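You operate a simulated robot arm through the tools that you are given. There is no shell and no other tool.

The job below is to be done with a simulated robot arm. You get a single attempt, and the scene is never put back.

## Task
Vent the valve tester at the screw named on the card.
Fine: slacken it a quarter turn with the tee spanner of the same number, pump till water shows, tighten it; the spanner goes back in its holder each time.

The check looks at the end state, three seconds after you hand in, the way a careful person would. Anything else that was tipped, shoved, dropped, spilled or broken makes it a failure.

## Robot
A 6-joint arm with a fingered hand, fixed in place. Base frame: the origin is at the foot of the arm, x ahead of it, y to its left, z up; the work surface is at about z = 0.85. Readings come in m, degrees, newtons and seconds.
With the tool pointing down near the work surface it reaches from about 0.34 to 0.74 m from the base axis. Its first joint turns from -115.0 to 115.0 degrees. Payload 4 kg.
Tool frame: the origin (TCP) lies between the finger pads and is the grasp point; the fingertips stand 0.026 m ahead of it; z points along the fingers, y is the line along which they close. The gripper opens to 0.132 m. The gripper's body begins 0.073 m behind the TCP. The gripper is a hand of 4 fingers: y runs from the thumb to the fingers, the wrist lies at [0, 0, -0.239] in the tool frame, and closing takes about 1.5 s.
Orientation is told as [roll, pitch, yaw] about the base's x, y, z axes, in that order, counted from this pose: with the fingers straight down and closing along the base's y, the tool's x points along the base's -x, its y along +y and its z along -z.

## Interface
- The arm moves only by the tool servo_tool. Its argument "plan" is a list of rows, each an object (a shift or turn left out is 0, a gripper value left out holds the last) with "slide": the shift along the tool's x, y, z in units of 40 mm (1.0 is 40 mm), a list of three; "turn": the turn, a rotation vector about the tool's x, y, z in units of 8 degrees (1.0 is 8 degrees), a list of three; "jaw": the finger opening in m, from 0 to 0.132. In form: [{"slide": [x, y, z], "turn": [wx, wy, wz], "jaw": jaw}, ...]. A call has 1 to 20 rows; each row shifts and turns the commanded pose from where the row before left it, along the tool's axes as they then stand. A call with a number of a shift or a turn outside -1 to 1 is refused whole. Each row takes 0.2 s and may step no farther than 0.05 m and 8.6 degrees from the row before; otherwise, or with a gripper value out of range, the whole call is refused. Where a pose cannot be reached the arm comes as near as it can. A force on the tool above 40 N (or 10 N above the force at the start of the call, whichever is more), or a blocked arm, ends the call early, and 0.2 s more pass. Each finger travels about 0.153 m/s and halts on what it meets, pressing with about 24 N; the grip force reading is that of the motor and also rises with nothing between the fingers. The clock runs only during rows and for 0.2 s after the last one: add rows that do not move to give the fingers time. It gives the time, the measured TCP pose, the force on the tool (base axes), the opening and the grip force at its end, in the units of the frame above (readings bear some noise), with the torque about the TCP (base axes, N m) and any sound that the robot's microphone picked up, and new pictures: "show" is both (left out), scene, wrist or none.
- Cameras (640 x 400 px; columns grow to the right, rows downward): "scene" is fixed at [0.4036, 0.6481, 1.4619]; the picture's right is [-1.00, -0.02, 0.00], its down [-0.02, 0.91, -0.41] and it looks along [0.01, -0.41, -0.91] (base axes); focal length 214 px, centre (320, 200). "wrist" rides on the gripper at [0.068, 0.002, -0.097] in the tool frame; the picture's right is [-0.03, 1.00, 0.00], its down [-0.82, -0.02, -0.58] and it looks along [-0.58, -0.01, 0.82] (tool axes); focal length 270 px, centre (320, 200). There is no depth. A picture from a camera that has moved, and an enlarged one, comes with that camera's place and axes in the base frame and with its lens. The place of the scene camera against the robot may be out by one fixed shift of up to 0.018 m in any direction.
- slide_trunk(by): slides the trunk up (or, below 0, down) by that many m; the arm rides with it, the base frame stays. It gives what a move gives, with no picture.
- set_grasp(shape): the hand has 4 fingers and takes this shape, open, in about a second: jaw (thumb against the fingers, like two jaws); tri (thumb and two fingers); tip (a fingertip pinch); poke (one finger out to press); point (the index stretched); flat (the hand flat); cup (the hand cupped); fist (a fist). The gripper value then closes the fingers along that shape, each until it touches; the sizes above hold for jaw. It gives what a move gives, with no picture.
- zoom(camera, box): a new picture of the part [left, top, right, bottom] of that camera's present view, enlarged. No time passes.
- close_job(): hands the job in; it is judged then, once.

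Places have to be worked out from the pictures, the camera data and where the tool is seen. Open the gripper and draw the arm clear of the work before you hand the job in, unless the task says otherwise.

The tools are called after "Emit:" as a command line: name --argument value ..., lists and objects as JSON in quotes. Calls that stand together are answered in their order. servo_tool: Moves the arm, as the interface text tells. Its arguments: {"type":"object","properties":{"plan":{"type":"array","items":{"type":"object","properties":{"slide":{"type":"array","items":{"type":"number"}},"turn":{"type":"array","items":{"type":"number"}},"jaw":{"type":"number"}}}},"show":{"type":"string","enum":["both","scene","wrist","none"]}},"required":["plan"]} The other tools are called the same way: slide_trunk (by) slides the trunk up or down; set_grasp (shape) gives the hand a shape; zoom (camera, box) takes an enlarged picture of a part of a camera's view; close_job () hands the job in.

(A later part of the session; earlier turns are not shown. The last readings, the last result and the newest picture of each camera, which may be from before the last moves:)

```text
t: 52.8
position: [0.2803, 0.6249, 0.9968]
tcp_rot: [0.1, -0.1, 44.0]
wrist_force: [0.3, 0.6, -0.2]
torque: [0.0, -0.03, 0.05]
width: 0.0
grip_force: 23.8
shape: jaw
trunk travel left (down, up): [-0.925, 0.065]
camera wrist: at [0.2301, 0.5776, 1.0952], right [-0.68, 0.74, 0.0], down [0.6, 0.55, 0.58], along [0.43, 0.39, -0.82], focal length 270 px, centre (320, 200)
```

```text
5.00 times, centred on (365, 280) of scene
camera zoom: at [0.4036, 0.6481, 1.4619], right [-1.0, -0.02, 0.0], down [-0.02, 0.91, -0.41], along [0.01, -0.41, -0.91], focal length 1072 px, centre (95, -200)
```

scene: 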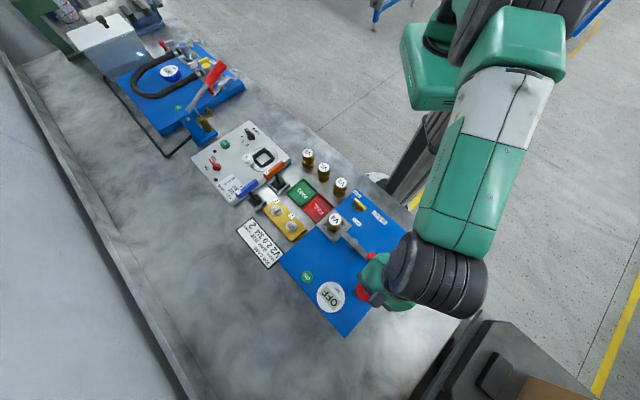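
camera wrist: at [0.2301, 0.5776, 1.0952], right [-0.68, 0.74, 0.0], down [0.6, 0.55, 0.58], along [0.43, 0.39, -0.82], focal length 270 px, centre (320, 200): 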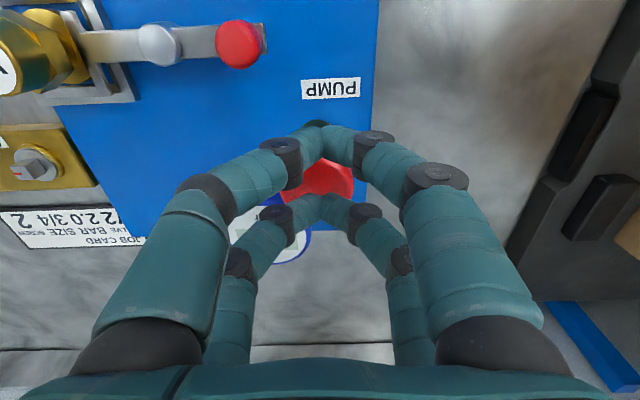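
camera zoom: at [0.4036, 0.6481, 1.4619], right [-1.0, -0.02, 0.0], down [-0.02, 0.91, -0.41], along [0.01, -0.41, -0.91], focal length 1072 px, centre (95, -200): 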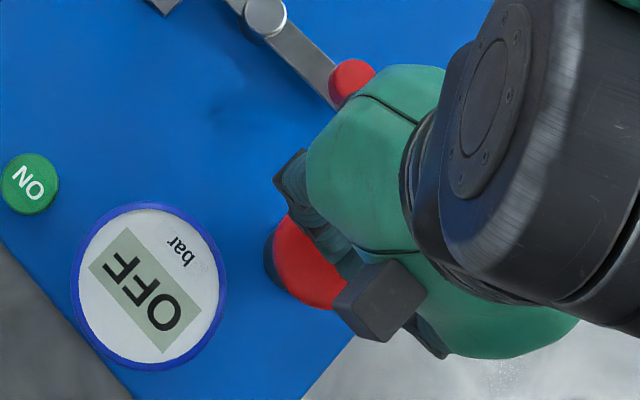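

The far fingertip pair is right over the cap. I'll lower slowly to find contact and begin the first pump stroke.

Emit:
servo_tool --plan '[{"slide": [0, 0, 0.2]}, {"slide": [0, 0, 0.1]}, {"slide": [0, 0, 0.1]}, {"slide": [0, 0, 0]}]'

Emit:
zoom --camera "scene" --box '[320, 240, 410, 320]'

```text
t: 53.8
position: [0.281, 0.6247, 0.9823]
tcp_rot: [-0.1, 0.1, 44.0]
wrist_force: [0.0, 1.6, 2.7]
torque: [0.03, -0.02, 0.04]
width: 0.0
grip_force: 23.8
shape: jaw
trunk travel left (down, up): [-0.925, 0.065]
camera wrist: at [0.2306, 0.578, 1.0802], right [-0.68, 0.74, 0.0], down [0.6, 0.55, 0.58], along [0.43, 0.39, -0.82], focal length 270 px, centre (320, 200)
```

scene: 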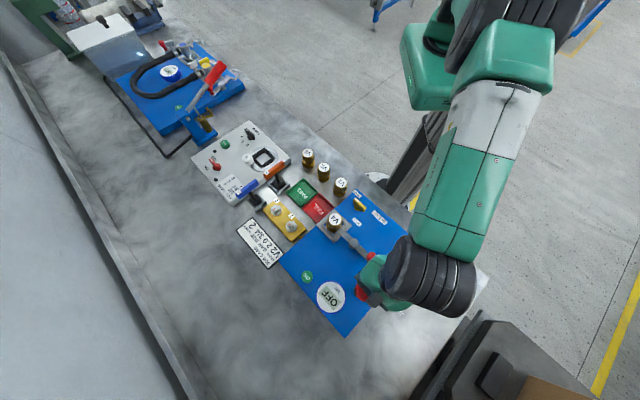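
wrist: 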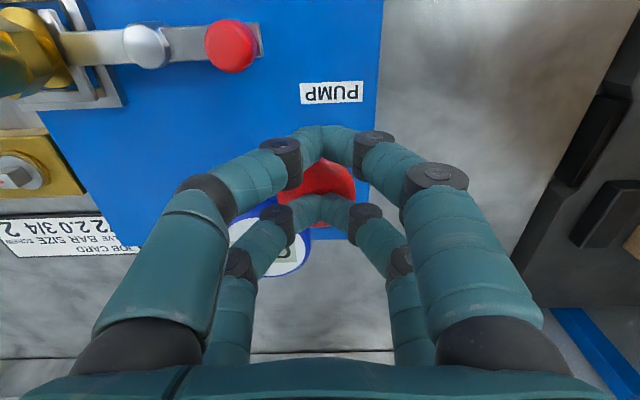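

```text
5.00 times, centred on (365, 280) of scene
camera zoom: at [0.4036, 0.6481, 1.4619], right [-1.0, -0.02, 0.0], down [-0.02, 0.91, -0.41], along [0.01, -0.41, -0.91], focal length 1072 px, centre (95, -200)
```

zoom: 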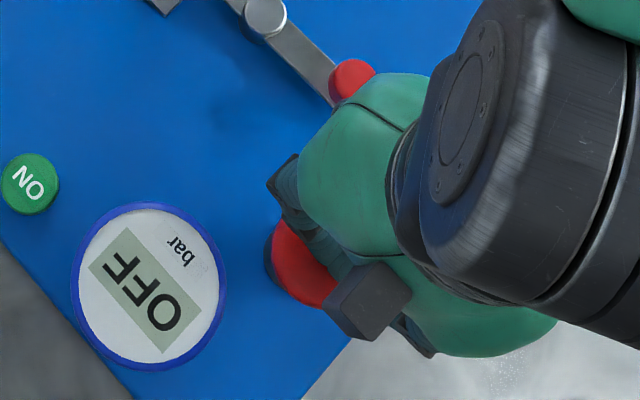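

A slight upward force of 2.7 N shows contact near z = 0.982. I'll press down 12 mm and watch the force.

Emit:
servo_tool --plan '[{"slide": [0, 0, 0.1]}, {"slide": [0, 0, 0.1]}, {"slide": [0, 0, 0.1]}, {"slide": [0, 0, 0]}]' --show "none"

Emit:
zoom --camera "wrist" --box '[0, 20, 360, 260]'

Emit:
zoom --camera "scene" --box '[245, 180, 325, 250]'

```text
t: 54.8
position: [0.2812, 0.6242, 0.9722]
tcp_rot: [0.1, 0.0, 43.9]
wrist_force: [-1.6, 0.1, 3.0]
torque: [0.07, -0.04, 0.04]
width: 0.0
grip_force: 24.0
shape: jaw
trunk travel left (down, up): [-0.925, 0.065]
```

```text
1.67 times, centred on (180, 140) of wrist
camera zoom: at [0.2309, 0.5777, 1.0691], right [-0.68, 0.74, 0.0], down [0.6, 0.55, 0.58], along [0.43, 0.39, -0.82], focal length 450 px, centre (553, 300)
```

zoom: 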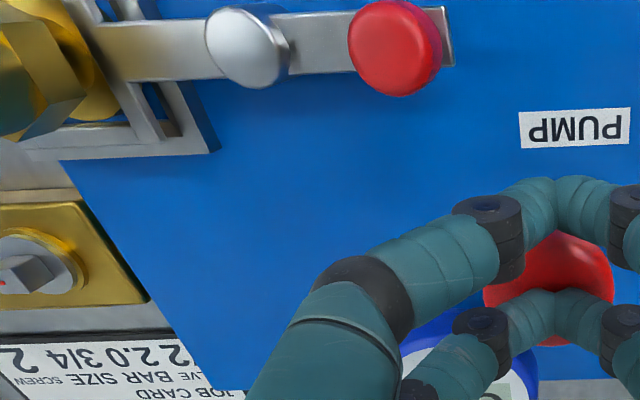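

```text
5.71 times, centred on (285, 215) of scene
camera zoom: at [0.4036, 0.6481, 1.4619], right [-1.0, -0.02, 0.0], down [-0.02, 0.91, -0.41], along [0.01, -0.41, -0.91], focal length 1226 px, centre (520, 114)
```

zoom: 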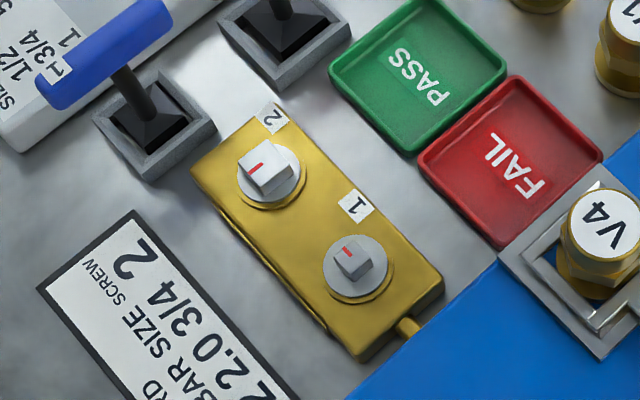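

The plunger is moving with about 3 N resistance. I'll press further, watching for the end of the stroke.

Emit:
servo_tool --plan '[{"slide": [0, 0, 0.1]}, {"slide": [0, 0, 0.1]}, {"slide": [0, 0, 0.1]}, {"slide": [0, 0, 0]}]' --show "none"

Emit:
zoom --camera "scene" --box '[245, 180, 325, 250]'

Emit:
zoom --camera "wrist" --box '[220, 80, 420, 280]'

```text
t: 55.8
position: [0.2802, 0.6244, 0.9612]
tcp_rot: [0.1, -0.3, 44.0]
wrist_force: [0.2, 0.1, 16.5]
torque: [0.21, -0.21, 0.0]
width: 0.0
grip_force: 24.1
shape: jaw
trunk travel left (down, up): [-0.925, 0.065]
```

```text
5.71 times, centred on (285, 215) of scene
camera zoom: at [0.4036, 0.6481, 1.4619], right [-1.0, -0.02, 0.0], down [-0.02, 0.91, -0.41], along [0.01, -0.41, -0.91], focal length 1226 px, centre (520, 114)
```

zoom: 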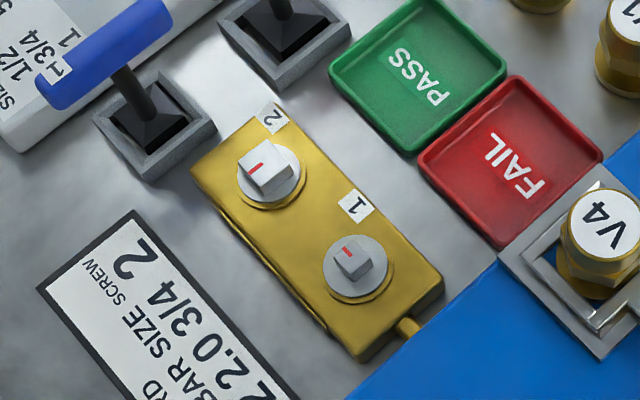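

```text
2.00 times, centred on (320, 180) of wrist
camera zoom: at [0.2305, 0.5773, 1.0578], right [-0.68, 0.74, 0.0], down [0.6, 0.55, 0.58], along [0.43, 0.39, -0.81], focal length 541 px, centre (320, 240)
```

zoom: 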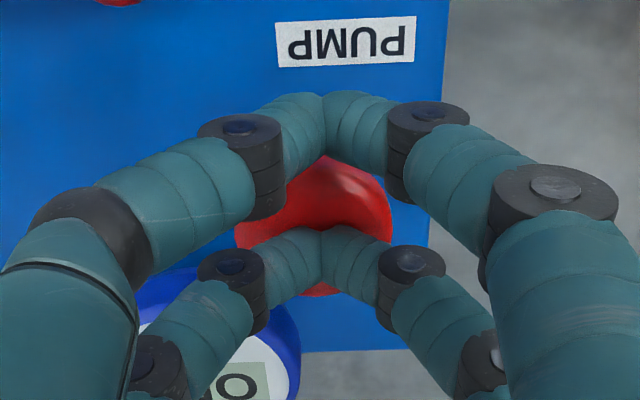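

The plunger bottomed at z ≈ 0.961 with 16 N, a stroke of about 20 mm, and no water yet. I'll release and press again for a second stroke.

Emit:
servo_tool --plan '[{"slide": [0, 0, -0.3]}, {"slide": [0, 0, -0.3]}, {"slide": [0, 0, 0]}, {"slide": [0, 0, 0.2]}, {"slide": [0, 0, 0.2]}, {"slide": [0, 0, 0.2]}, {"slide": [0, 0, 0]}]' --show "none"

Emit:
zoom --camera "scene" --box '[245, 180, 325, 250]'

Emit:
zoom --camera "wrist" --box '[0, 20, 360, 260]'

```text
t: 57.4
position: [0.2791, 0.6248, 0.9607]
tcp_rot: [0.1, -0.1, 44.0]
wrist_force: [2.8, -1.1, 11.7]
torque: [0.11, -0.18, -0.05]
width: 0.0001
grip_force: 24.1
shape: jaw
trunk travel left (down, up): [-0.925, 0.065]
```

```text
5.71 times, centred on (285, 215) of scene
camera zoom: at [0.4036, 0.6481, 1.4619], right [-1.0, -0.02, 0.0], down [-0.02, 0.91, -0.41], along [0.01, -0.41, -0.91], focal length 1226 px, centre (520, 114)
```

zoom: 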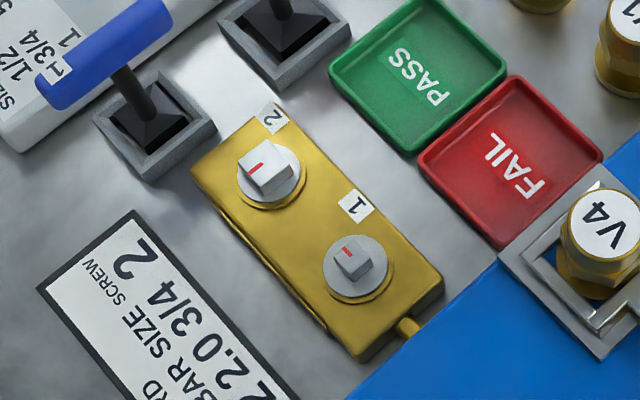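

```text
1.67 times, centred on (180, 140) of wrist
camera zoom: at [0.2299, 0.5784, 1.0581], right [-0.68, 0.74, 0.0], down [0.6, 0.55, 0.58], along [0.43, 0.39, -0.81], focal length 450 px, centre (553, 300)
```

zoom: 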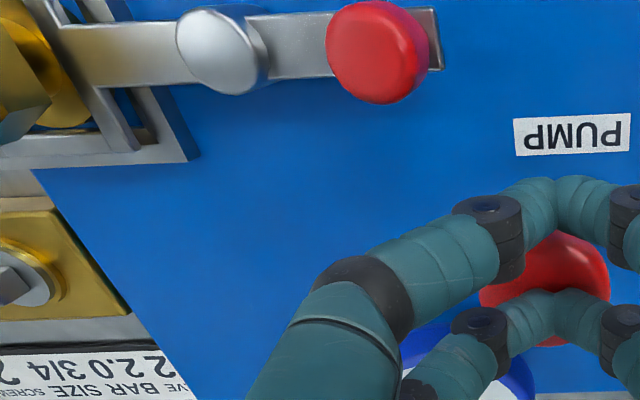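

There's still no water. I'll raise the hand 24 mm and check that the cap springs back up.

Emit:
servo_tool --plan '[{"slide": [0, 0, -0.35]}, {"slide": [0, 0, -0.35]}, {"slide": [0, 0, 0]}]' --show "none"

Emit:
zoom --camera "wrist" --box '[220, 80, 420, 280]'

Emit:
zoom --camera "scene" --box '[245, 180, 325, 250]'

```text
t: 58.2
position: [0.2794, 0.6249, 0.9868]
tcp_rot: [0.0, 0.1, 44.1]
wrist_force: [-0.4, -0.1, 2.0]
torque: [0.01, -0.08, -0.02]
width: 0.0002
grip_force: 24.3
shape: jaw
trunk travel left (down, up): [-0.925, 0.065]
```

```text
2.00 times, centred on (320, 180) of wrist
camera zoom: at [0.2295, 0.5784, 1.0833], right [-0.68, 0.74, 0.0], down [0.6, 0.55, 0.58], along [0.43, 0.39, -0.82], focal length 541 px, centre (320, 240)
```

zoom: 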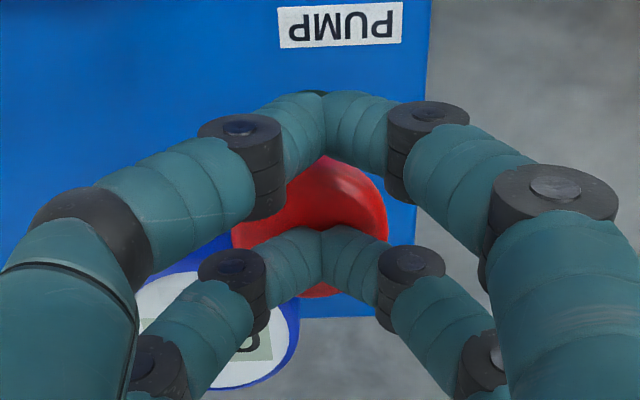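

```text
5.71 times, centred on (285, 215) of scene
camera zoom: at [0.4036, 0.6481, 1.4619], right [-1.0, -0.02, 0.0], down [-0.02, 0.91, -0.41], along [0.01, -0.41, -0.91], focal length 1226 px, centre (520, 114)
```

zoom: 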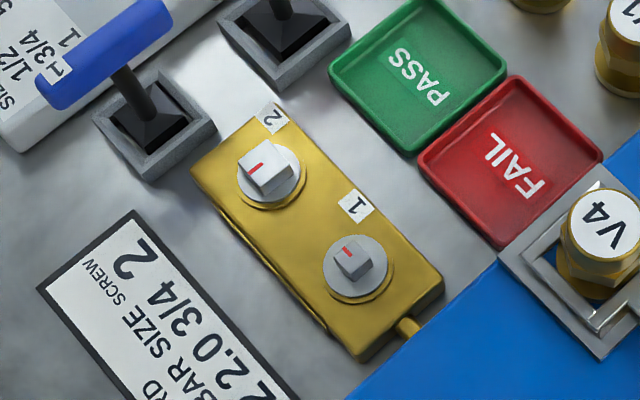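

The cap does spring back, and its rest height is a little above where I stopped. I'll do full strokes one at a time, starting with the third, and check the screw after each.

Emit:
servo_tool --plan '[{"slide": [0, 0, -0.15]}, {"slide": [0, 0, 0]}, {"slide": [0, 0, 0.2]}, {"slide": [0, 0, 0.2]}, {"slide": [0, 0, 0.2]}, {"slide": [0, 0, 0.2]}, {"slide": [0, 0, 0]}]' --show "none"

Emit:
zoom --camera "scene" --box '[250, 185, 310, 240]'

```text
t: 59.8
position: [0.2799, 0.6255, 0.962]
tcp_rot: [0.1, -0.1, 43.9]
wrist_force: [1.5, 1.2, 8.3]
torque: [0.15, -0.15, -0.01]
width: 0.0001
grip_force: 24.2
shape: jaw
trunk travel left (down, up): [-0.925, 0.065]
```

```text
7.27 times, centred on (280, 212) of scene
camera zoom: at [0.4036, 0.6481, 1.4619], right [-1.0, -0.02, 0.0], down [-0.02, 0.91, -0.41], along [0.01, -0.41, -0.91], focal length 1560 px, centre (611, 109)
```

zoom: 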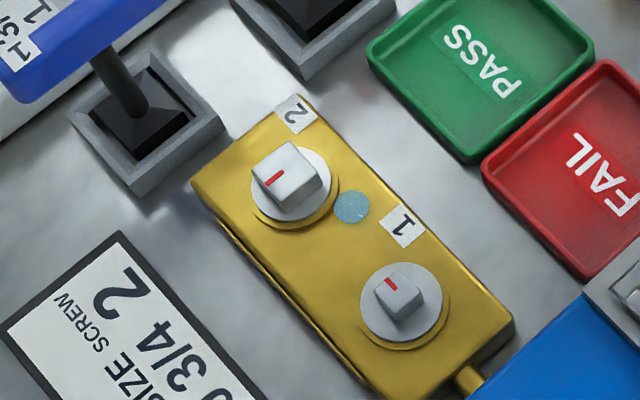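

Water is showing: a bluish drop has appeared beside screw 2, so I'll stop pumping. I'll raise the hand off the plunger and clear of the tester.

Emit:
servo_tool --plan '[{"slide": [0, 0, -0.3]}, {"slide": [0, 0, -0.4]}, {"slide": [0, 0, -0.7]}, {"slide": [0, 0, -0.9]}, {"slide": [0, 0, -0.8]}, {"slide": [0, 0, 0], "jaw": 0.03}, {"slide": [0, 0, 0], "jaw": 0.06}, {"slide": [0, 0, 0]}]'

Emit:
zoom --camera "scene" --box '[250, 180, 410, 340]'

Emit:
zoom --camera "scene" --box '[250, 185, 310, 240]'

```text
t: 61.6
position: [0.2814, 0.6264, 1.0834]
tcp_rot: [0.0, 0.0, 44.0]
wrist_force: [0.3, 0.5, -0.1]
torque: [-0.02, -0.04, 0.0]
width: 0.0594
grip_force: 0.0
shape: jaw
trunk travel left (down, up): [-0.925, 0.065]
camera wrist: at [0.2317, 0.58, 1.1808], right [-0.68, 0.74, 0.0], down [0.6, 0.55, 0.58], along [0.43, 0.39, -0.82], focal length 270 px, centre (320, 200)
```

scene: 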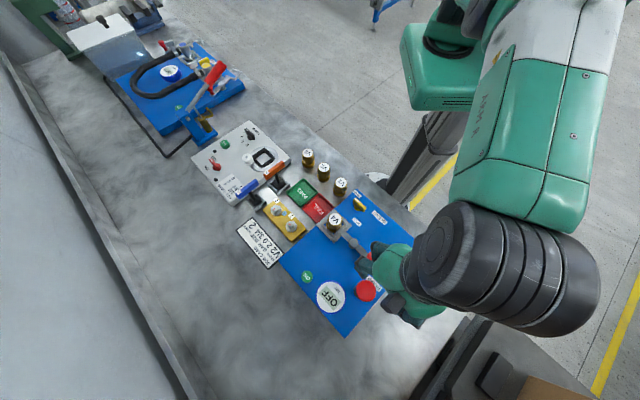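
wrist: 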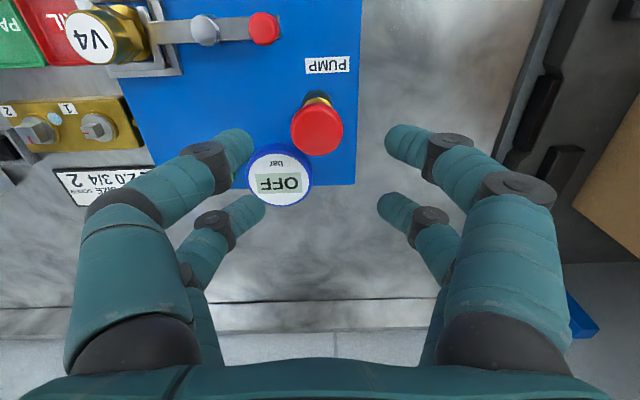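

```text
2.50 times, centred on (330, 260) of scene
camera zoom: at [0.4036, 0.6481, 1.4619], right [-1.0, -0.02, 0.0], down [-0.02, 0.91, -0.41], along [0.01, -0.41, -0.91], focal length 536 px, centre (295, 50)
```

zoom: 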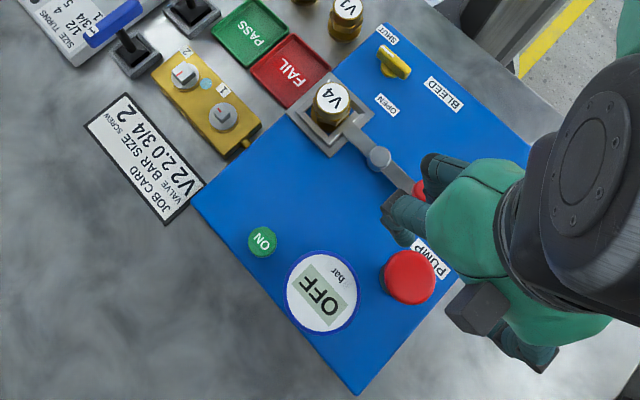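

```text
7.27 times, centred on (280, 212) of scene
camera zoom: at [0.4036, 0.6481, 1.4619], right [-1.0, -0.02, 0.0], down [-0.02, 0.91, -0.41], along [0.01, -0.41, -0.91], focal length 1560 px, centre (611, 109)
```

zoom: 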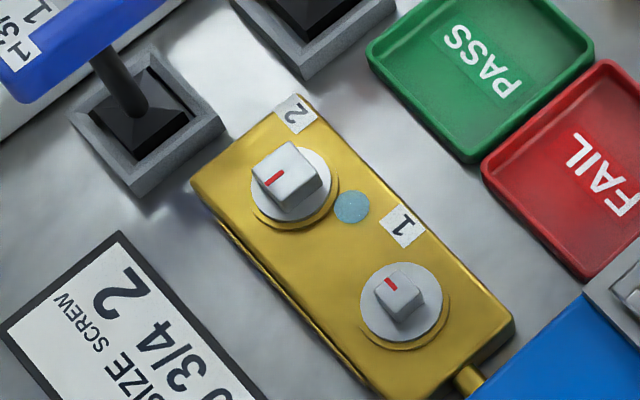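

The plunger is back up and the water drop is visible. I'll travel back above the orange spanner, with the TCP aimed at its bar centre at about (0.538, 0.317).

Emit:
servo_tool --plan '[{"slide": [0.0686, -0.909, 0]}, {"slide": [0.0686, -0.909, 0]}, {"slide": [0.0686, -0.909, 0]}, {"slide": [0.0686, -0.909, 0]}, {"slide": [0.0686, -0.909, 0]}, {"slide": [0.0686, -0.909, 0]}, {"slide": [0.0686, -0.909, 0]}, {"slide": [0.0686, -0.909, 0]}, {"slide": [0.0686, -0.909, 0]}, {"slide": [0.0686, -0.909, 0]}, {"slide": [0.0686, -0.909, 0]}, {"slide": [0, 0, 0]}, {"slide": [0, 0, 0]}]'

Emit:
zoom --camera "wrist" --box '[240, 40, 440, 200]'

```text
t: 64.4
position: [0.5377, 0.3159, 1.0836]
tcp_rot: [0.0, 0.0, 44.0]
wrist_force: [0.0, 0.9, -0.7]
torque: [0.02, 0.06, 0.01]
width: 0.0594
grip_force: 0.0
shape: jaw
trunk travel left (down, up): [-0.925, 0.065]
camera wrist: at [0.4882, 0.2699, 1.1819], right [-0.68, 0.74, 0.0], down [0.6, 0.55, 0.58], along [0.43, 0.39, -0.82], focal length 270 px, centre (320, 200)
```

scene: 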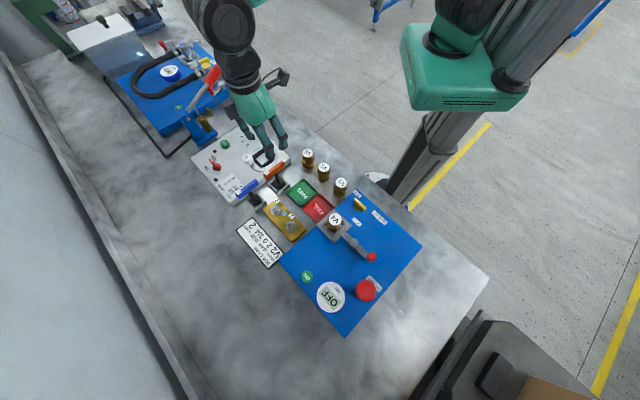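
wrist: 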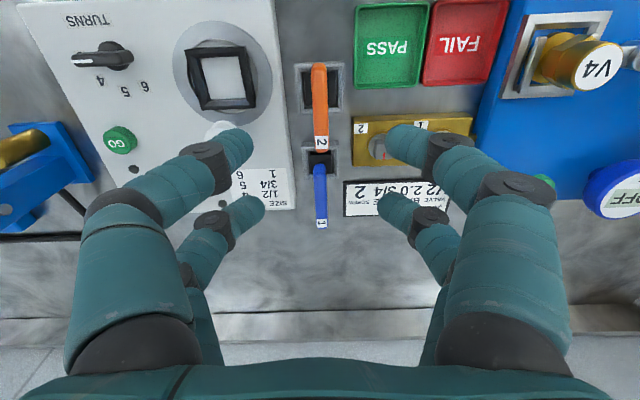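

```text
2.50 times, centred on (340, 120) of wrist
camera zoom: at [0.4882, 0.2699, 1.1819], right [-0.68, 0.74, 0.0], down [0.6, 0.55, 0.58], along [0.43, 0.39, -0.82], focal length 676 px, centre (270, 400)
```

zoom: 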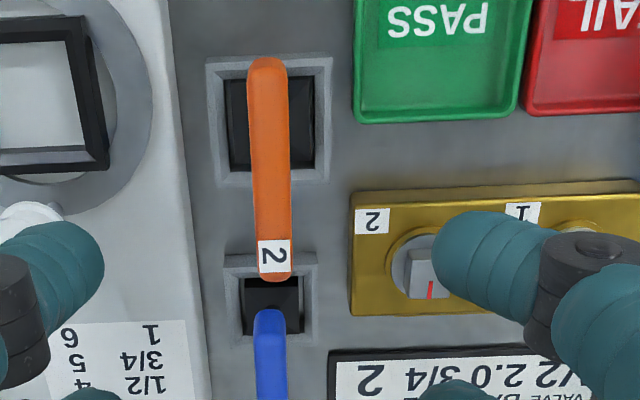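

The bar is centred under the hand. From the last placement, the socket axis sits about 4.5 mm toward -x of the bar's middle, so I'll put the TCP on the socket axis and lower partway to check.

Emit:
servo_tool --plan '[{"slide": [-0.1125, 0.0375, 0.3]}, {"slide": [0, 0, 0.7]}, {"slide": [0, 0, 0.7]}, {"slide": [0, 0, 0.35]}, {"slide": [0, 0, 0]}]'

Emit:
zoom --camera "wrist" --box '[220, 60, 420, 260]'

```text
t: 65.6
position: [0.5408, 0.3223, 1.0035]
tcp_rot: [-0.1, 0.1, 43.9]
wrist_force: [-0.3, 0.2, 0.2]
torque: [-0.01, 0.0, 0.02]
width: 0.0597
grip_force: 0.0
shape: jaw
trunk travel left (down, up): [-0.925, 0.065]
camera wrist: at [0.4896, 0.2758, 1.1013], right [-0.68, 0.74, 0.0], down [0.6, 0.55, 0.58], along [0.43, 0.39, -0.82], focal length 270 px, centre (320, 200)
```

scene: 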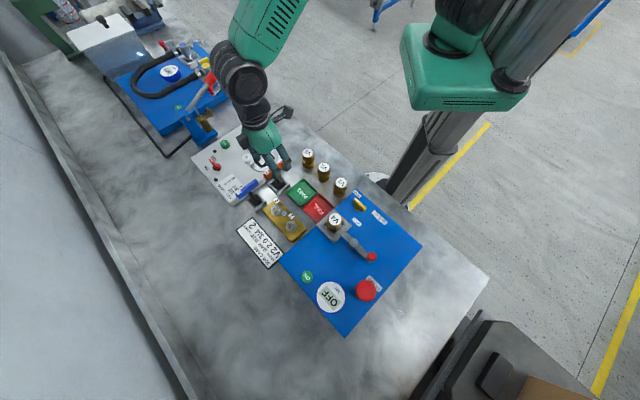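
wrist: 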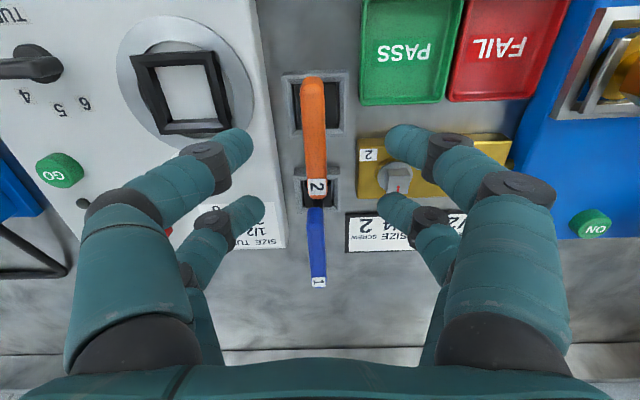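

```text
2.00 times, centred on (320, 160) of wrist
camera zoom: at [0.4896, 0.2758, 1.1013], right [-0.68, 0.74, 0.0], down [0.6, 0.55, 0.58], along [0.43, 0.39, -0.82], focal length 541 px, centre (320, 280)
```

zoom: 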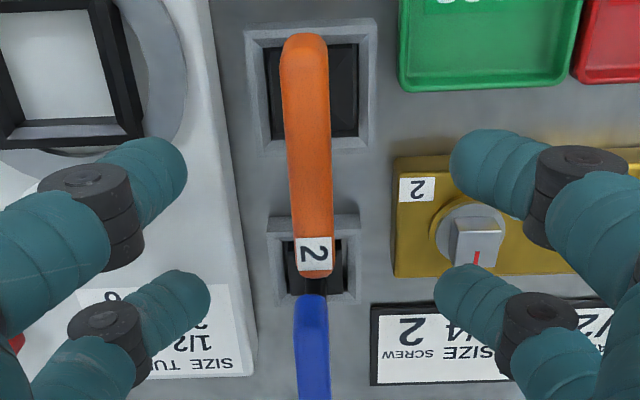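

The bar is offset +4.7 mm in x as intended and about 1.5 mm toward -y. I'll trim y, lower to z ≈ 0.951 and close.

Emit:
servo_tool --plan '[{"slide": [0, -0.0375, 0.3]}, {"slide": [0, 0, 0.4]}, {"slide": [0, 0, 0.4]}, {"slide": [0, 0, 0.2]}, {"slide": [0, 0, 0]}]'

Emit:
zoom --camera "wrist" --box '[220, 80, 420, 280]'

```text
t: 66.8
position: [0.541, 0.3191, 0.9512]
tcp_rot: [-0.1, 0.0, 43.9]
wrist_force: [-0.6, 0.1, 0.0]
torque: [0.0, 0.0, -0.01]
width: 0.0599
grip_force: 0.1
shape: jaw
trunk travel left (down, up): [-0.925, 0.065]
camera wrist: at [0.4905, 0.2733, 1.0483], right [-0.68, 0.74, 0.0], down [0.6, 0.55, 0.58], along [0.43, 0.39, -0.82], focal length 270 px, centre (320, 200)
```

scene: 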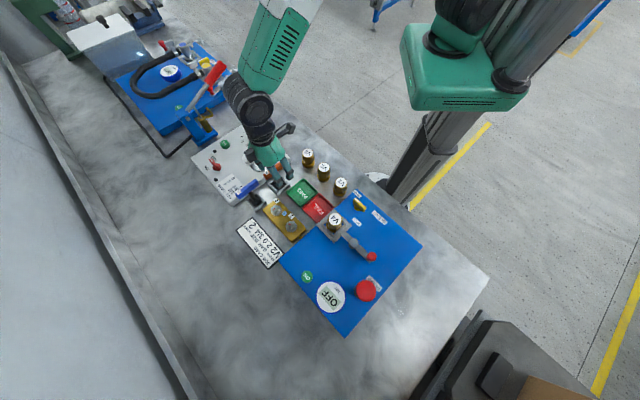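
wrist: 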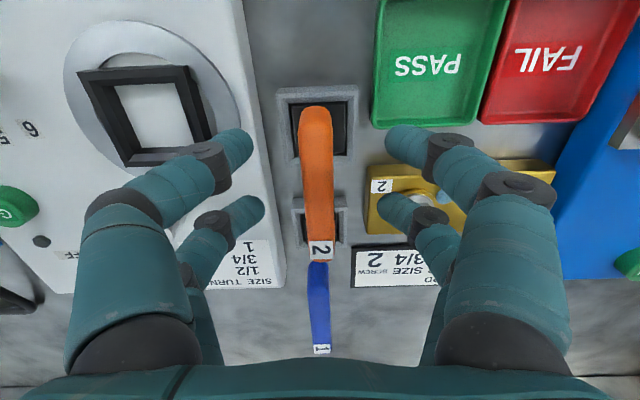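

```text
2.00 times, centred on (320, 180) of wrist
camera zoom: at [0.4905, 0.2733, 1.0483], right [-0.68, 0.74, 0.0], down [0.6, 0.55, 0.58], along [0.43, 0.39, -0.82], focal length 541 px, centre (320, 240)
```

zoom: 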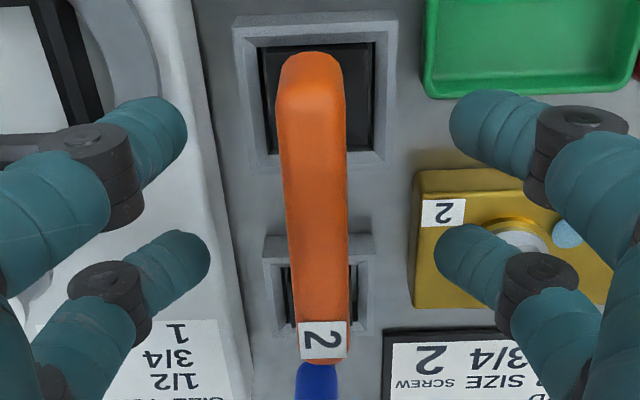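

The bar is between the finger pairs and the height is right. Closing now.

Emit:
servo_tool --plan '[{"jaw": 0.03}, {"jaw": 0.0}, {"jaw": 0.0}, {"jaw": 0.0}, {"jaw": 0.0}, {"jaw": 0.0}]' --show "none"

Emit:
zoom --camera "wrist" --box '[220, 80, 420, 280]'

```text
t: 68.2
position: [0.5406, 0.3193, 0.9509]
tcp_rot: [0.0, 0.0, 44.0]
wrist_force: [-0.4, -0.2, 0.0]
torque: [-0.01, 0.0, 0.0]
width: 0.0075
grip_force: 23.7
shape: jaw
trunk travel left (down, up): [-0.925, 0.065]
```

```text
2.00 times, centred on (320, 180) of wrist
camera zoom: at [0.4906, 0.2734, 1.0482], right [-0.68, 0.74, 0.0], down [0.6, 0.55, 0.58], along [0.43, 0.39, -0.82], focal length 541 px, centre (320, 240)
```

zoom: 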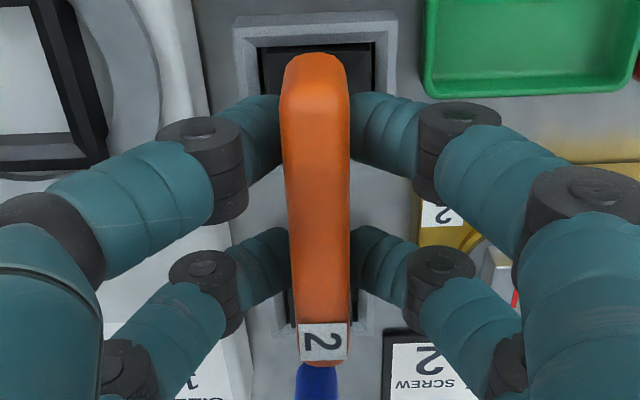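

The grip is firm at 23.7 N. I'll lift the spanner straight out of its holder.

Emit:
servo_tool --plan '[{"slide": [0, 0, -0.3]}, {"slide": [0, 0, -0.5]}, {"slide": [0, 0, -0.6]}, {"slide": [0, 0, -0.6]}, {"slide": [0, 0, -0.6]}, {"slide": [0, 0, 0]}]'

Emit:
zoom --camera "wrist" --box '[265, 40, 385, 130]'

```text
t: 69.6
position: [0.5421, 0.319, 1.0537]
tcp_rot: [0.1, 0.0, 44.0]
wrist_force: [0.2, -0.2, -2.2]
torque: [0.01, 0.02, -0.02]
width: 0.0072
grip_force: 24.2
shape: jaw
trunk travel left (down, up): [-0.925, 0.065]
camera wrist: at [0.4916, 0.2729, 1.1512], right [-0.68, 0.74, 0.0], down [0.6, 0.55, 0.58], along [0.43, 0.39, -0.82], focal length 270 px, centre (320, 200)
```

scene: 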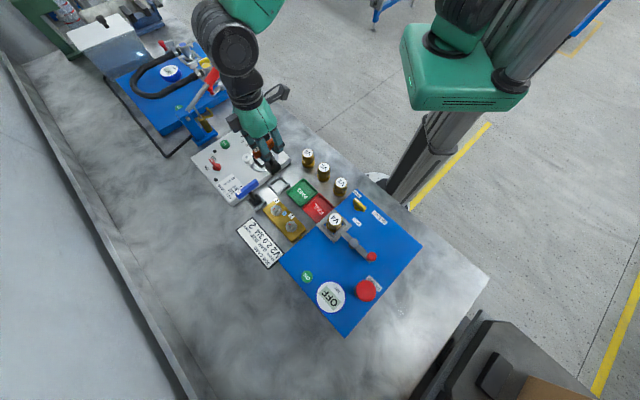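
wrist: 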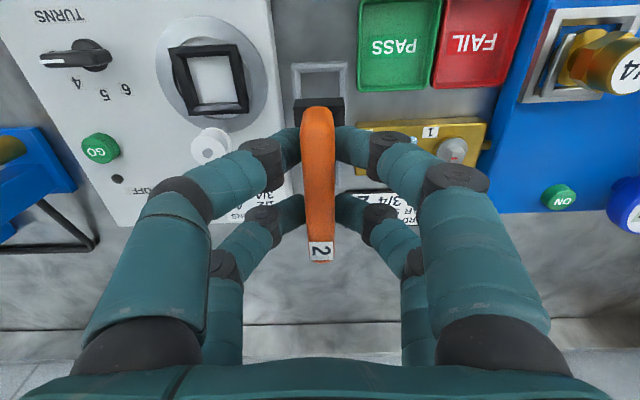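

```text
4.44 times, centred on (325, 85) of wrist
camera zoom: at [0.4916, 0.2729, 1.1512], right [-0.68, 0.74, 0.0], down [0.6, 0.55, 0.58], along [0.43, 0.39, -0.82], focal length 1201 px, centre (298, 711)
```

zoom: 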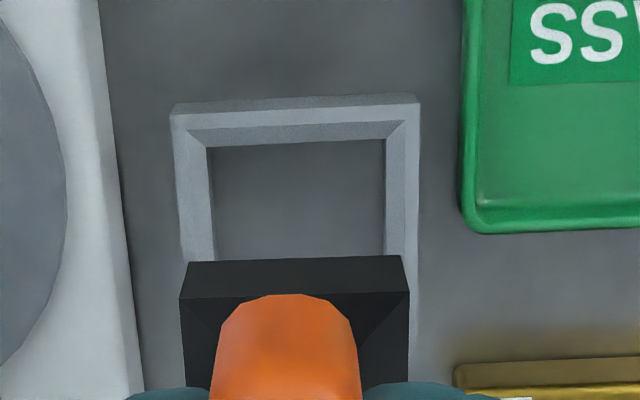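

The socket axis now lines up with the TCP axis. I'll move over screw 2, with TCP target about (0.540, 0.418), and first test in the air whether the wrist can reach the clockwise end yaw of about -53°.

Emit:
servo_tool --plan '[{"slide": [-0.423, 0.448, 0]}, {"slide": [-0.423, 0.448, 0]}, {"slide": [-0.423, 0.448, 0]}, {"slide": [-0.423, 0.448, 0]}, {"slide": [0, 0, 0]}]' --show "none"

Emit:
zoom --camera "wrist" --box '[285, 60, 355, 110]'

Emit:
servo_tool --plan '[{"turn": [0, 0, 0.95]}, {"turn": [0, 0, 0.95]}, {"turn": [0, 0, 0.95]}, {"turn": [0, 0, 0.95]}, {"turn": [0, 0, 0.95]}, {"turn": [0, 0, 0.95]}, {"turn": [0, 0, 0.95]}, {"turn": [0, 0, 0.95]}, {"turn": [0, 0, 0.95]}, {"turn": [0, 0, 0.95]}, {"turn": [0, 0, 0.95]}, {"turn": [0, 0, 0.95]}, {"turn": [0, 0, 0.8]}, {"slide": [0, 0, 0]}]'

```text
t: 70.8
position: [0.5398, 0.4152, 1.0548]
tcp_rot: [0.0, 0.0, 44.0]
wrist_force: [0.4, -0.8, -2.8]
torque: [-0.04, 0.0, 0.0]
width: 0.0073
grip_force: 23.8
shape: jaw
trunk travel left (down, up): [-0.925, 0.065]
```

```text
8.00 times, centred on (320, 85) of wrist
camera zoom: at [0.4903, 0.3707, 1.1524], right [-0.68, 0.74, 0.0], down [0.6, 0.55, 0.58], along [0.43, 0.39, -0.82], focal length 2162 px, centre (320, 1120)
```

zoom: 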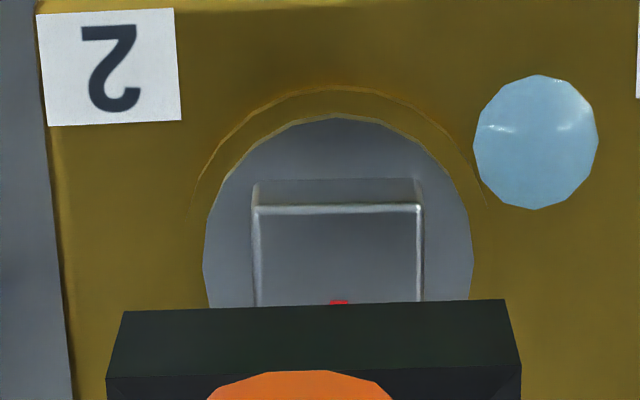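

```text
t: 73.8
position: [0.5402, 0.4172, 1.0561]
tcp_rot: [0.0, -0.1, -53.7]
wrist_force: [0.6, 0.5, -2.2]
torque: [-0.01, 0.01, 0.01]
width: 0.0073
grip_force: 23.9
shape: jaw
trunk travel left (down, up): [-0.925, 0.065]
camera wrist: at [0.5011, 0.4737, 1.1531], right [0.82, 0.57, 0.0], down [0.47, -0.67, 0.58], along [0.33, -0.47, -0.82], focal length 270 px, centre (320, 200)
```

scene: 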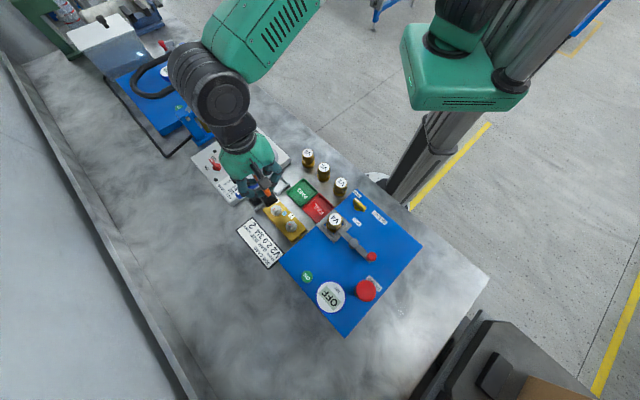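
wrist: 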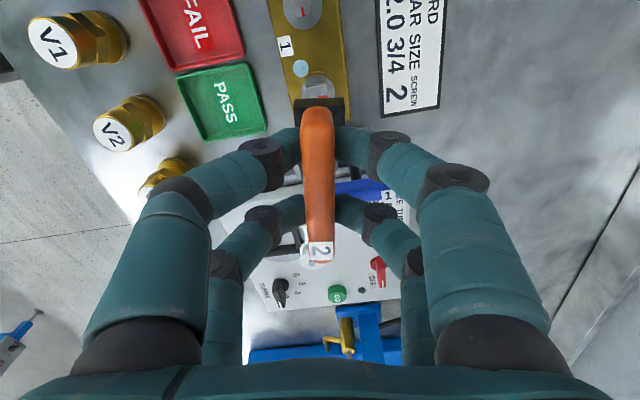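

The wrist reaches -53.7° without a problem. I'll rotate back to about yaw 44°, trim toward the pin and lower to just above it.

Emit:
servo_tool --plan '[{"turn": [0, 0, -0.95]}, {"turn": [0, 0, -0.95]}, {"turn": [0, 0, -0.95]}, {"turn": [0, 0, -0.95]}, {"turn": [0, 0, -0.95]}, {"turn": [0, 0, -0.95]}, {"turn": [0, 0, -0.95]}, {"turn": [0, 0, -0.95]}, {"turn": [0, 0, -0.95]}, {"turn": [0, 0, -0.95]}, {"turn": [0, 0, -0.95]}, {"turn": [0, 0, -0.95]}, {"turn": [0, 0, -0.8]}, {"slide": [-0.02, 0.05, 0]}, {"slide": [0, 0, 0.65]}, {"slide": [0, 0, 0.65]}, {"slide": [0, 0, 0]}]' --show "none"

Emit:
zoom --camera "wrist" --box '[285, 70, 355, 120]'

Emit:
zoom --camera "scene" --box '[262, 190, 302, 225]'

```text
t: 77.4
position: [0.5395, 0.4197, 1.0026]
tcp_rot: [0.0, 0.1, 44.0]
wrist_force: [0.2, 0.3, -2.7]
torque: [0.02, 0.02, -0.02]
width: 0.0073
grip_force: 24.2
shape: jaw
trunk travel left (down, up): [-0.925, 0.065]
```

```text
8.00 times, centred on (320, 95) of wrist
camera zoom: at [0.489, 0.3734, 1.1003], right [-0.68, 0.74, 0.0], down [0.6, 0.55, 0.58], along [0.43, 0.39, -0.82], focal length 2162 px, centre (320, 1040)
```

zoom: 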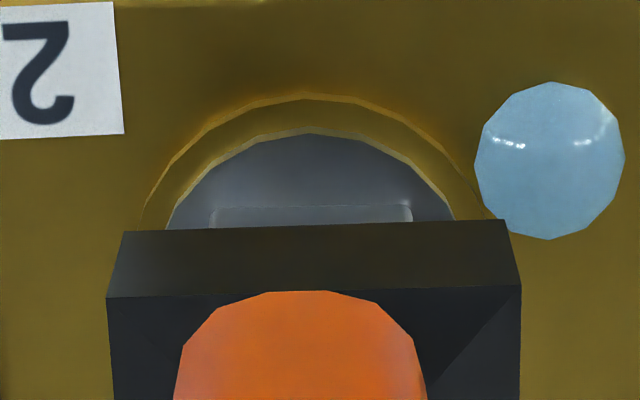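

```text
11.43 times, centred on (282, 208) of scene
camera zoom: at [0.4036, 0.6481, 1.4619], right [-1.0, -0.02, 0.0], down [-0.02, 0.91, -0.41], along [0.01, -0.41, -0.91], focal length 2451 px, centre (754, 114)
```

zoom: 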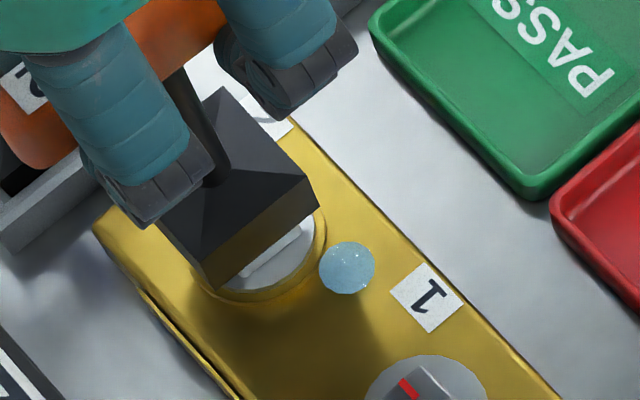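

The alignment is good; I need only about 1 mm more toward +x. I'll trim and lower 13 mm onto the pin.

Emit:
servo_tool --plan '[{"slide": [0.022, 0, 0]}, {"slide": [0, 0, 0.15]}, {"slide": [0, 0, 0.1]}, {"slide": [0, 0, 0.08]}, {"slide": [0, 0, 0]}]' --show "none"

Emit:
zoom --camera "wrist" --box '[285, 70, 355, 120]'

```text
t: 78.6
position: [0.5391, 0.4192, 0.9879]
tcp_rot: [0.0, 0.0, 44.0]
wrist_force: [0.4, -0.5, -2.4]
torque: [-0.01, -0.01, -0.04]
width: 0.0072
grip_force: 23.7
shape: jaw
trunk travel left (down, up): [-0.925, 0.065]
```

```text
8.00 times, centred on (320, 95) of wrist
camera zoom: at [0.488, 0.3734, 1.0864], right [-0.68, 0.74, 0.0], down [0.6, 0.55, 0.58], along [0.43, 0.39, -0.82], focal length 2162 px, centre (320, 1040)
```

zoom: 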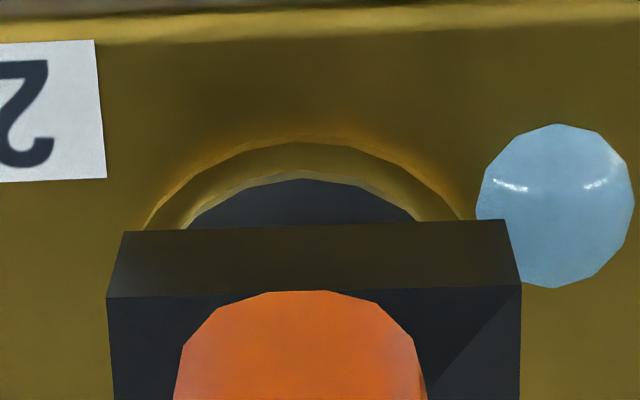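

There are no side loads yet. I'll trim 0.8 mm toward -y and lower 5 mm.

Emit:
servo_tool --plan '[{"slide": [0, -0.02, 0]}, {"slide": [0, 0, 0.12]}, {"slide": [0, 0, 0]}]' --show "none"

Emit:
zoom --camera "wrist" --box '[285, 70, 355, 120]'

```text
t: 79.4
position: [0.5377, 0.4186, 0.9847]
tcp_rot: [0.1, 0.0, 44.0]
wrist_force: [-0.3, 0.2, -2.1]
torque: [-0.02, 0.0, 0.0]
width: 0.0073
grip_force: 24.3
shape: jaw
trunk travel left (down, up): [-0.925, 0.065]
```

```text
8.00 times, centred on (320, 95) of wrist
camera zoom: at [0.4885, 0.3722, 1.0817], right [-0.68, 0.74, 0.0], down [0.6, 0.55, 0.58], along [0.43, 0.39, -0.82], focal length 2162 px, centre (320, 1040)
```

zoom: 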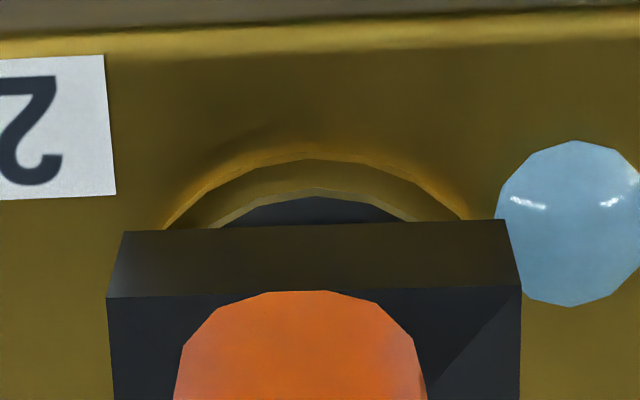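

The socket is centred on the disc with no load. I'll lower another 9 mm.

Emit:
servo_tool --plan '[{"slide": [0, 0, 0.08]}, {"slide": [0, 0, 0.08]}, {"slide": [0, 0, 0.07]}, {"slide": [0, 0, 0]}]' --show "none"

Emit:
zoom --camera "wrist" --box '[285, 70, 355, 120]'

```text
t: 80.4
position: [0.5379, 0.4168, 0.9764]
tcp_rot: [0.0, 0.0, 43.9]
wrist_force: [0.3, -0.3, -1.4]
torque: [-0.01, 0.01, 0.01]
width: 0.0072
grip_force: 24.3
shape: jaw
trunk travel left (down, up): [-0.925, 0.065]
```

```text
8.00 times, centred on (320, 95) of wrist
camera zoom: at [0.4888, 0.3714, 1.074], right [-0.68, 0.74, 0.0], down [0.6, 0.55, 0.58], along [0.43, 0.39, -0.82], focal length 2162 px, centre (320, 1040)
```

zoom: 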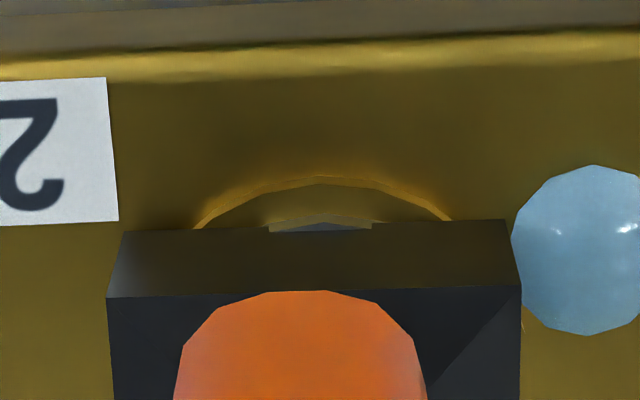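

The socket is fully engaged with zero load. I'll seat it 1 mm more and turn clockwise (tool +z) in stages.

Emit:
servo_tool --plan '[{"slide": [0, 0, 0.03]}, {"turn": [0, 0, 0.75]}, {"turn": [0, 0, 0.75]}, {"turn": [0, 0, 0.75]}, {"turn": [0, 0, 0]}]' --show "none"

Emit:
zoom --camera "wrist" --box '[285, 70, 355, 120]'

```text
t: 81.6
position: [0.5373, 0.4182, 0.9749]
tcp_rot: [0.0, 0.0, 25.8]
wrist_force: [-1.6, -1.8, 2.4]
torque: [-0.13, 0.13, 0.01]
width: 0.0073
grip_force: 24.3
shape: jaw
trunk travel left (down, up): [-0.925, 0.065]
```

```text
8.00 times, centred on (320, 95) of wrist
camera zoom: at [0.4764, 0.3902, 1.0727], right [-0.41, 0.91, 0.0], down [0.74, 0.34, 0.58], along [0.53, 0.24, -0.82], focal length 2162 px, centre (320, 1040)
```

zoom: 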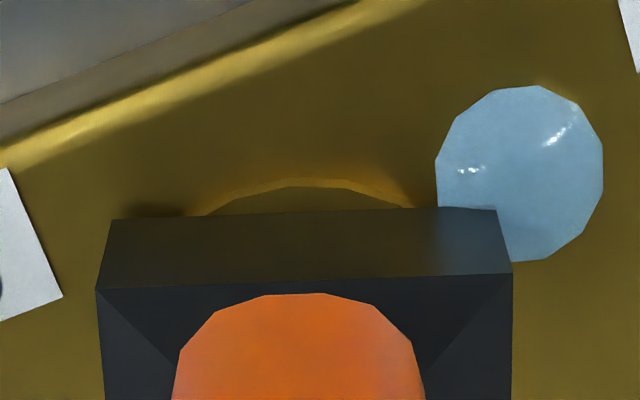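

A slight vertical and side load is showing, so I'll ease up 0.8 mm and follow the tip by about 1 mm while turning 18° more.

Emit:
servo_tool --plan '[{"slide": [0.022, -0.02, -0.02]}, {"turn": [0, 0, 0.75]}, {"turn": [0, 0, 0.75]}, {"turn": [0, 0, 0.75]}, {"turn": [0, 0, 0]}]' --show "none"

Emit:
zoom --camera "wrist" --box '[285, 70, 355, 120]'

```text
t: 82.8
position: [0.5375, 0.4178, 0.975]
tcp_rot: [0.1, -0.1, 8.0]
wrist_force: [-0.3, 0.7, -2.5]
torque: [-0.01, 0.07, -0.03]
width: 0.0074
grip_force: 23.8
shape: jaw
trunk travel left (down, up): [-0.925, 0.065]
```

```text
8.00 times, centred on (320, 95) of wrist
camera zoom: at [0.4708, 0.4099, 1.0729], right [-0.11, 0.99, 0.0], down [0.81, 0.09, 0.58], along [0.57, 0.06, -0.82], focal length 2162 px, centre (320, 1040)
```

zoom: 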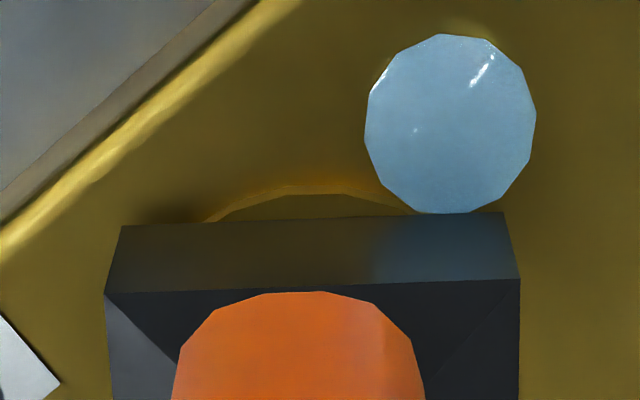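

Loads are low at yaw 8°. Continuing clockwise another 18°.

Emit:
servo_tool --plan '[{"slide": [0.01, 0, 0], "turn": [0, 0, 0.75]}, {"turn": [0, 0, 0.75]}, {"turn": [0, 0, 0.75]}, {"turn": [0, 0, 0]}]' --show "none"

Emit:
zoom --camera "wrist" --box '[285, 70, 355, 120]'

```text
t: 83.8
position: [0.5376, 0.4179, 0.9763]
tcp_rot: [0.0, -0.1, -10.0]
wrist_force: [-2.1, -0.5, -1.2]
torque: [-0.06, 0.04, 0.03]
width: 0.0072
grip_force: 23.5
shape: jaw
trunk travel left (down, up): [-0.925, 0.065]
```

```text
8.00 times, centred on (320, 95) of wrist
camera zoom: at [0.4714, 0.4312, 1.0728], right [0.2, 0.98, 0.0], down [0.8, -0.16, 0.58], along [0.57, -0.12, -0.82], focal length 2162 px, centre (320, 1040)
```

zoom: 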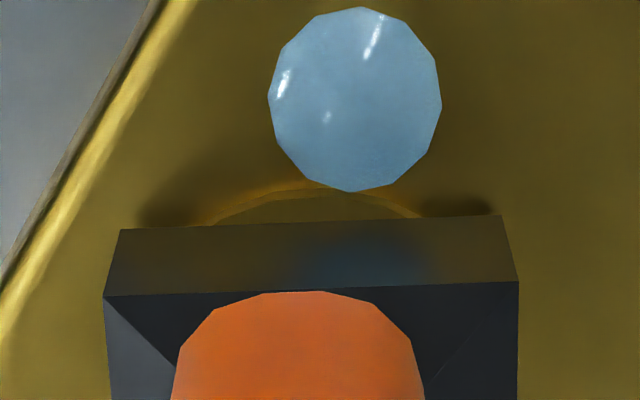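

Still smooth at yaw -10°. Continuing clockwise another 18°.

Emit:
servo_tool --plan '[{"slide": [0.01, -0.005, 0], "turn": [0, 0, 0.75]}, {"turn": [0, 0, 0.75]}, {"turn": [0, 0, 0.75]}, {"turn": [0, 0, 0]}]' --show "none"

Emit:
zoom --camera "wrist" --box '[285, 70, 355, 120]'

```text
t: 84.8
position: [0.5381, 0.4179, 0.9746]
tcp_rot: [0.0, 0.0, -28.2]
wrist_force: [1.4, 0.0, -2.3]
torque: [-0.04, -0.06, 0.01]
width: 0.0073
grip_force: 22.9
shape: jaw
trunk travel left (down, up): [-0.925, 0.065]
```

```text
8.00 times, centred on (320, 95) of wrist
camera zoom: at [0.4786, 0.451, 1.0728], right [0.49, 0.87, 0.0], down [0.71, -0.4, 0.58], along [0.5, -0.29, -0.82], focal length 2162 px, centre (320, 1040)
```

zoom: 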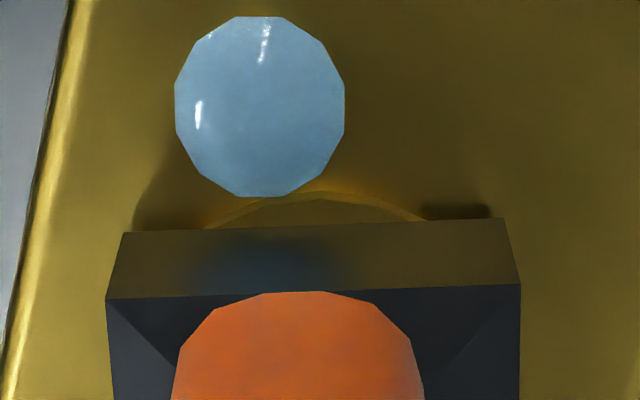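

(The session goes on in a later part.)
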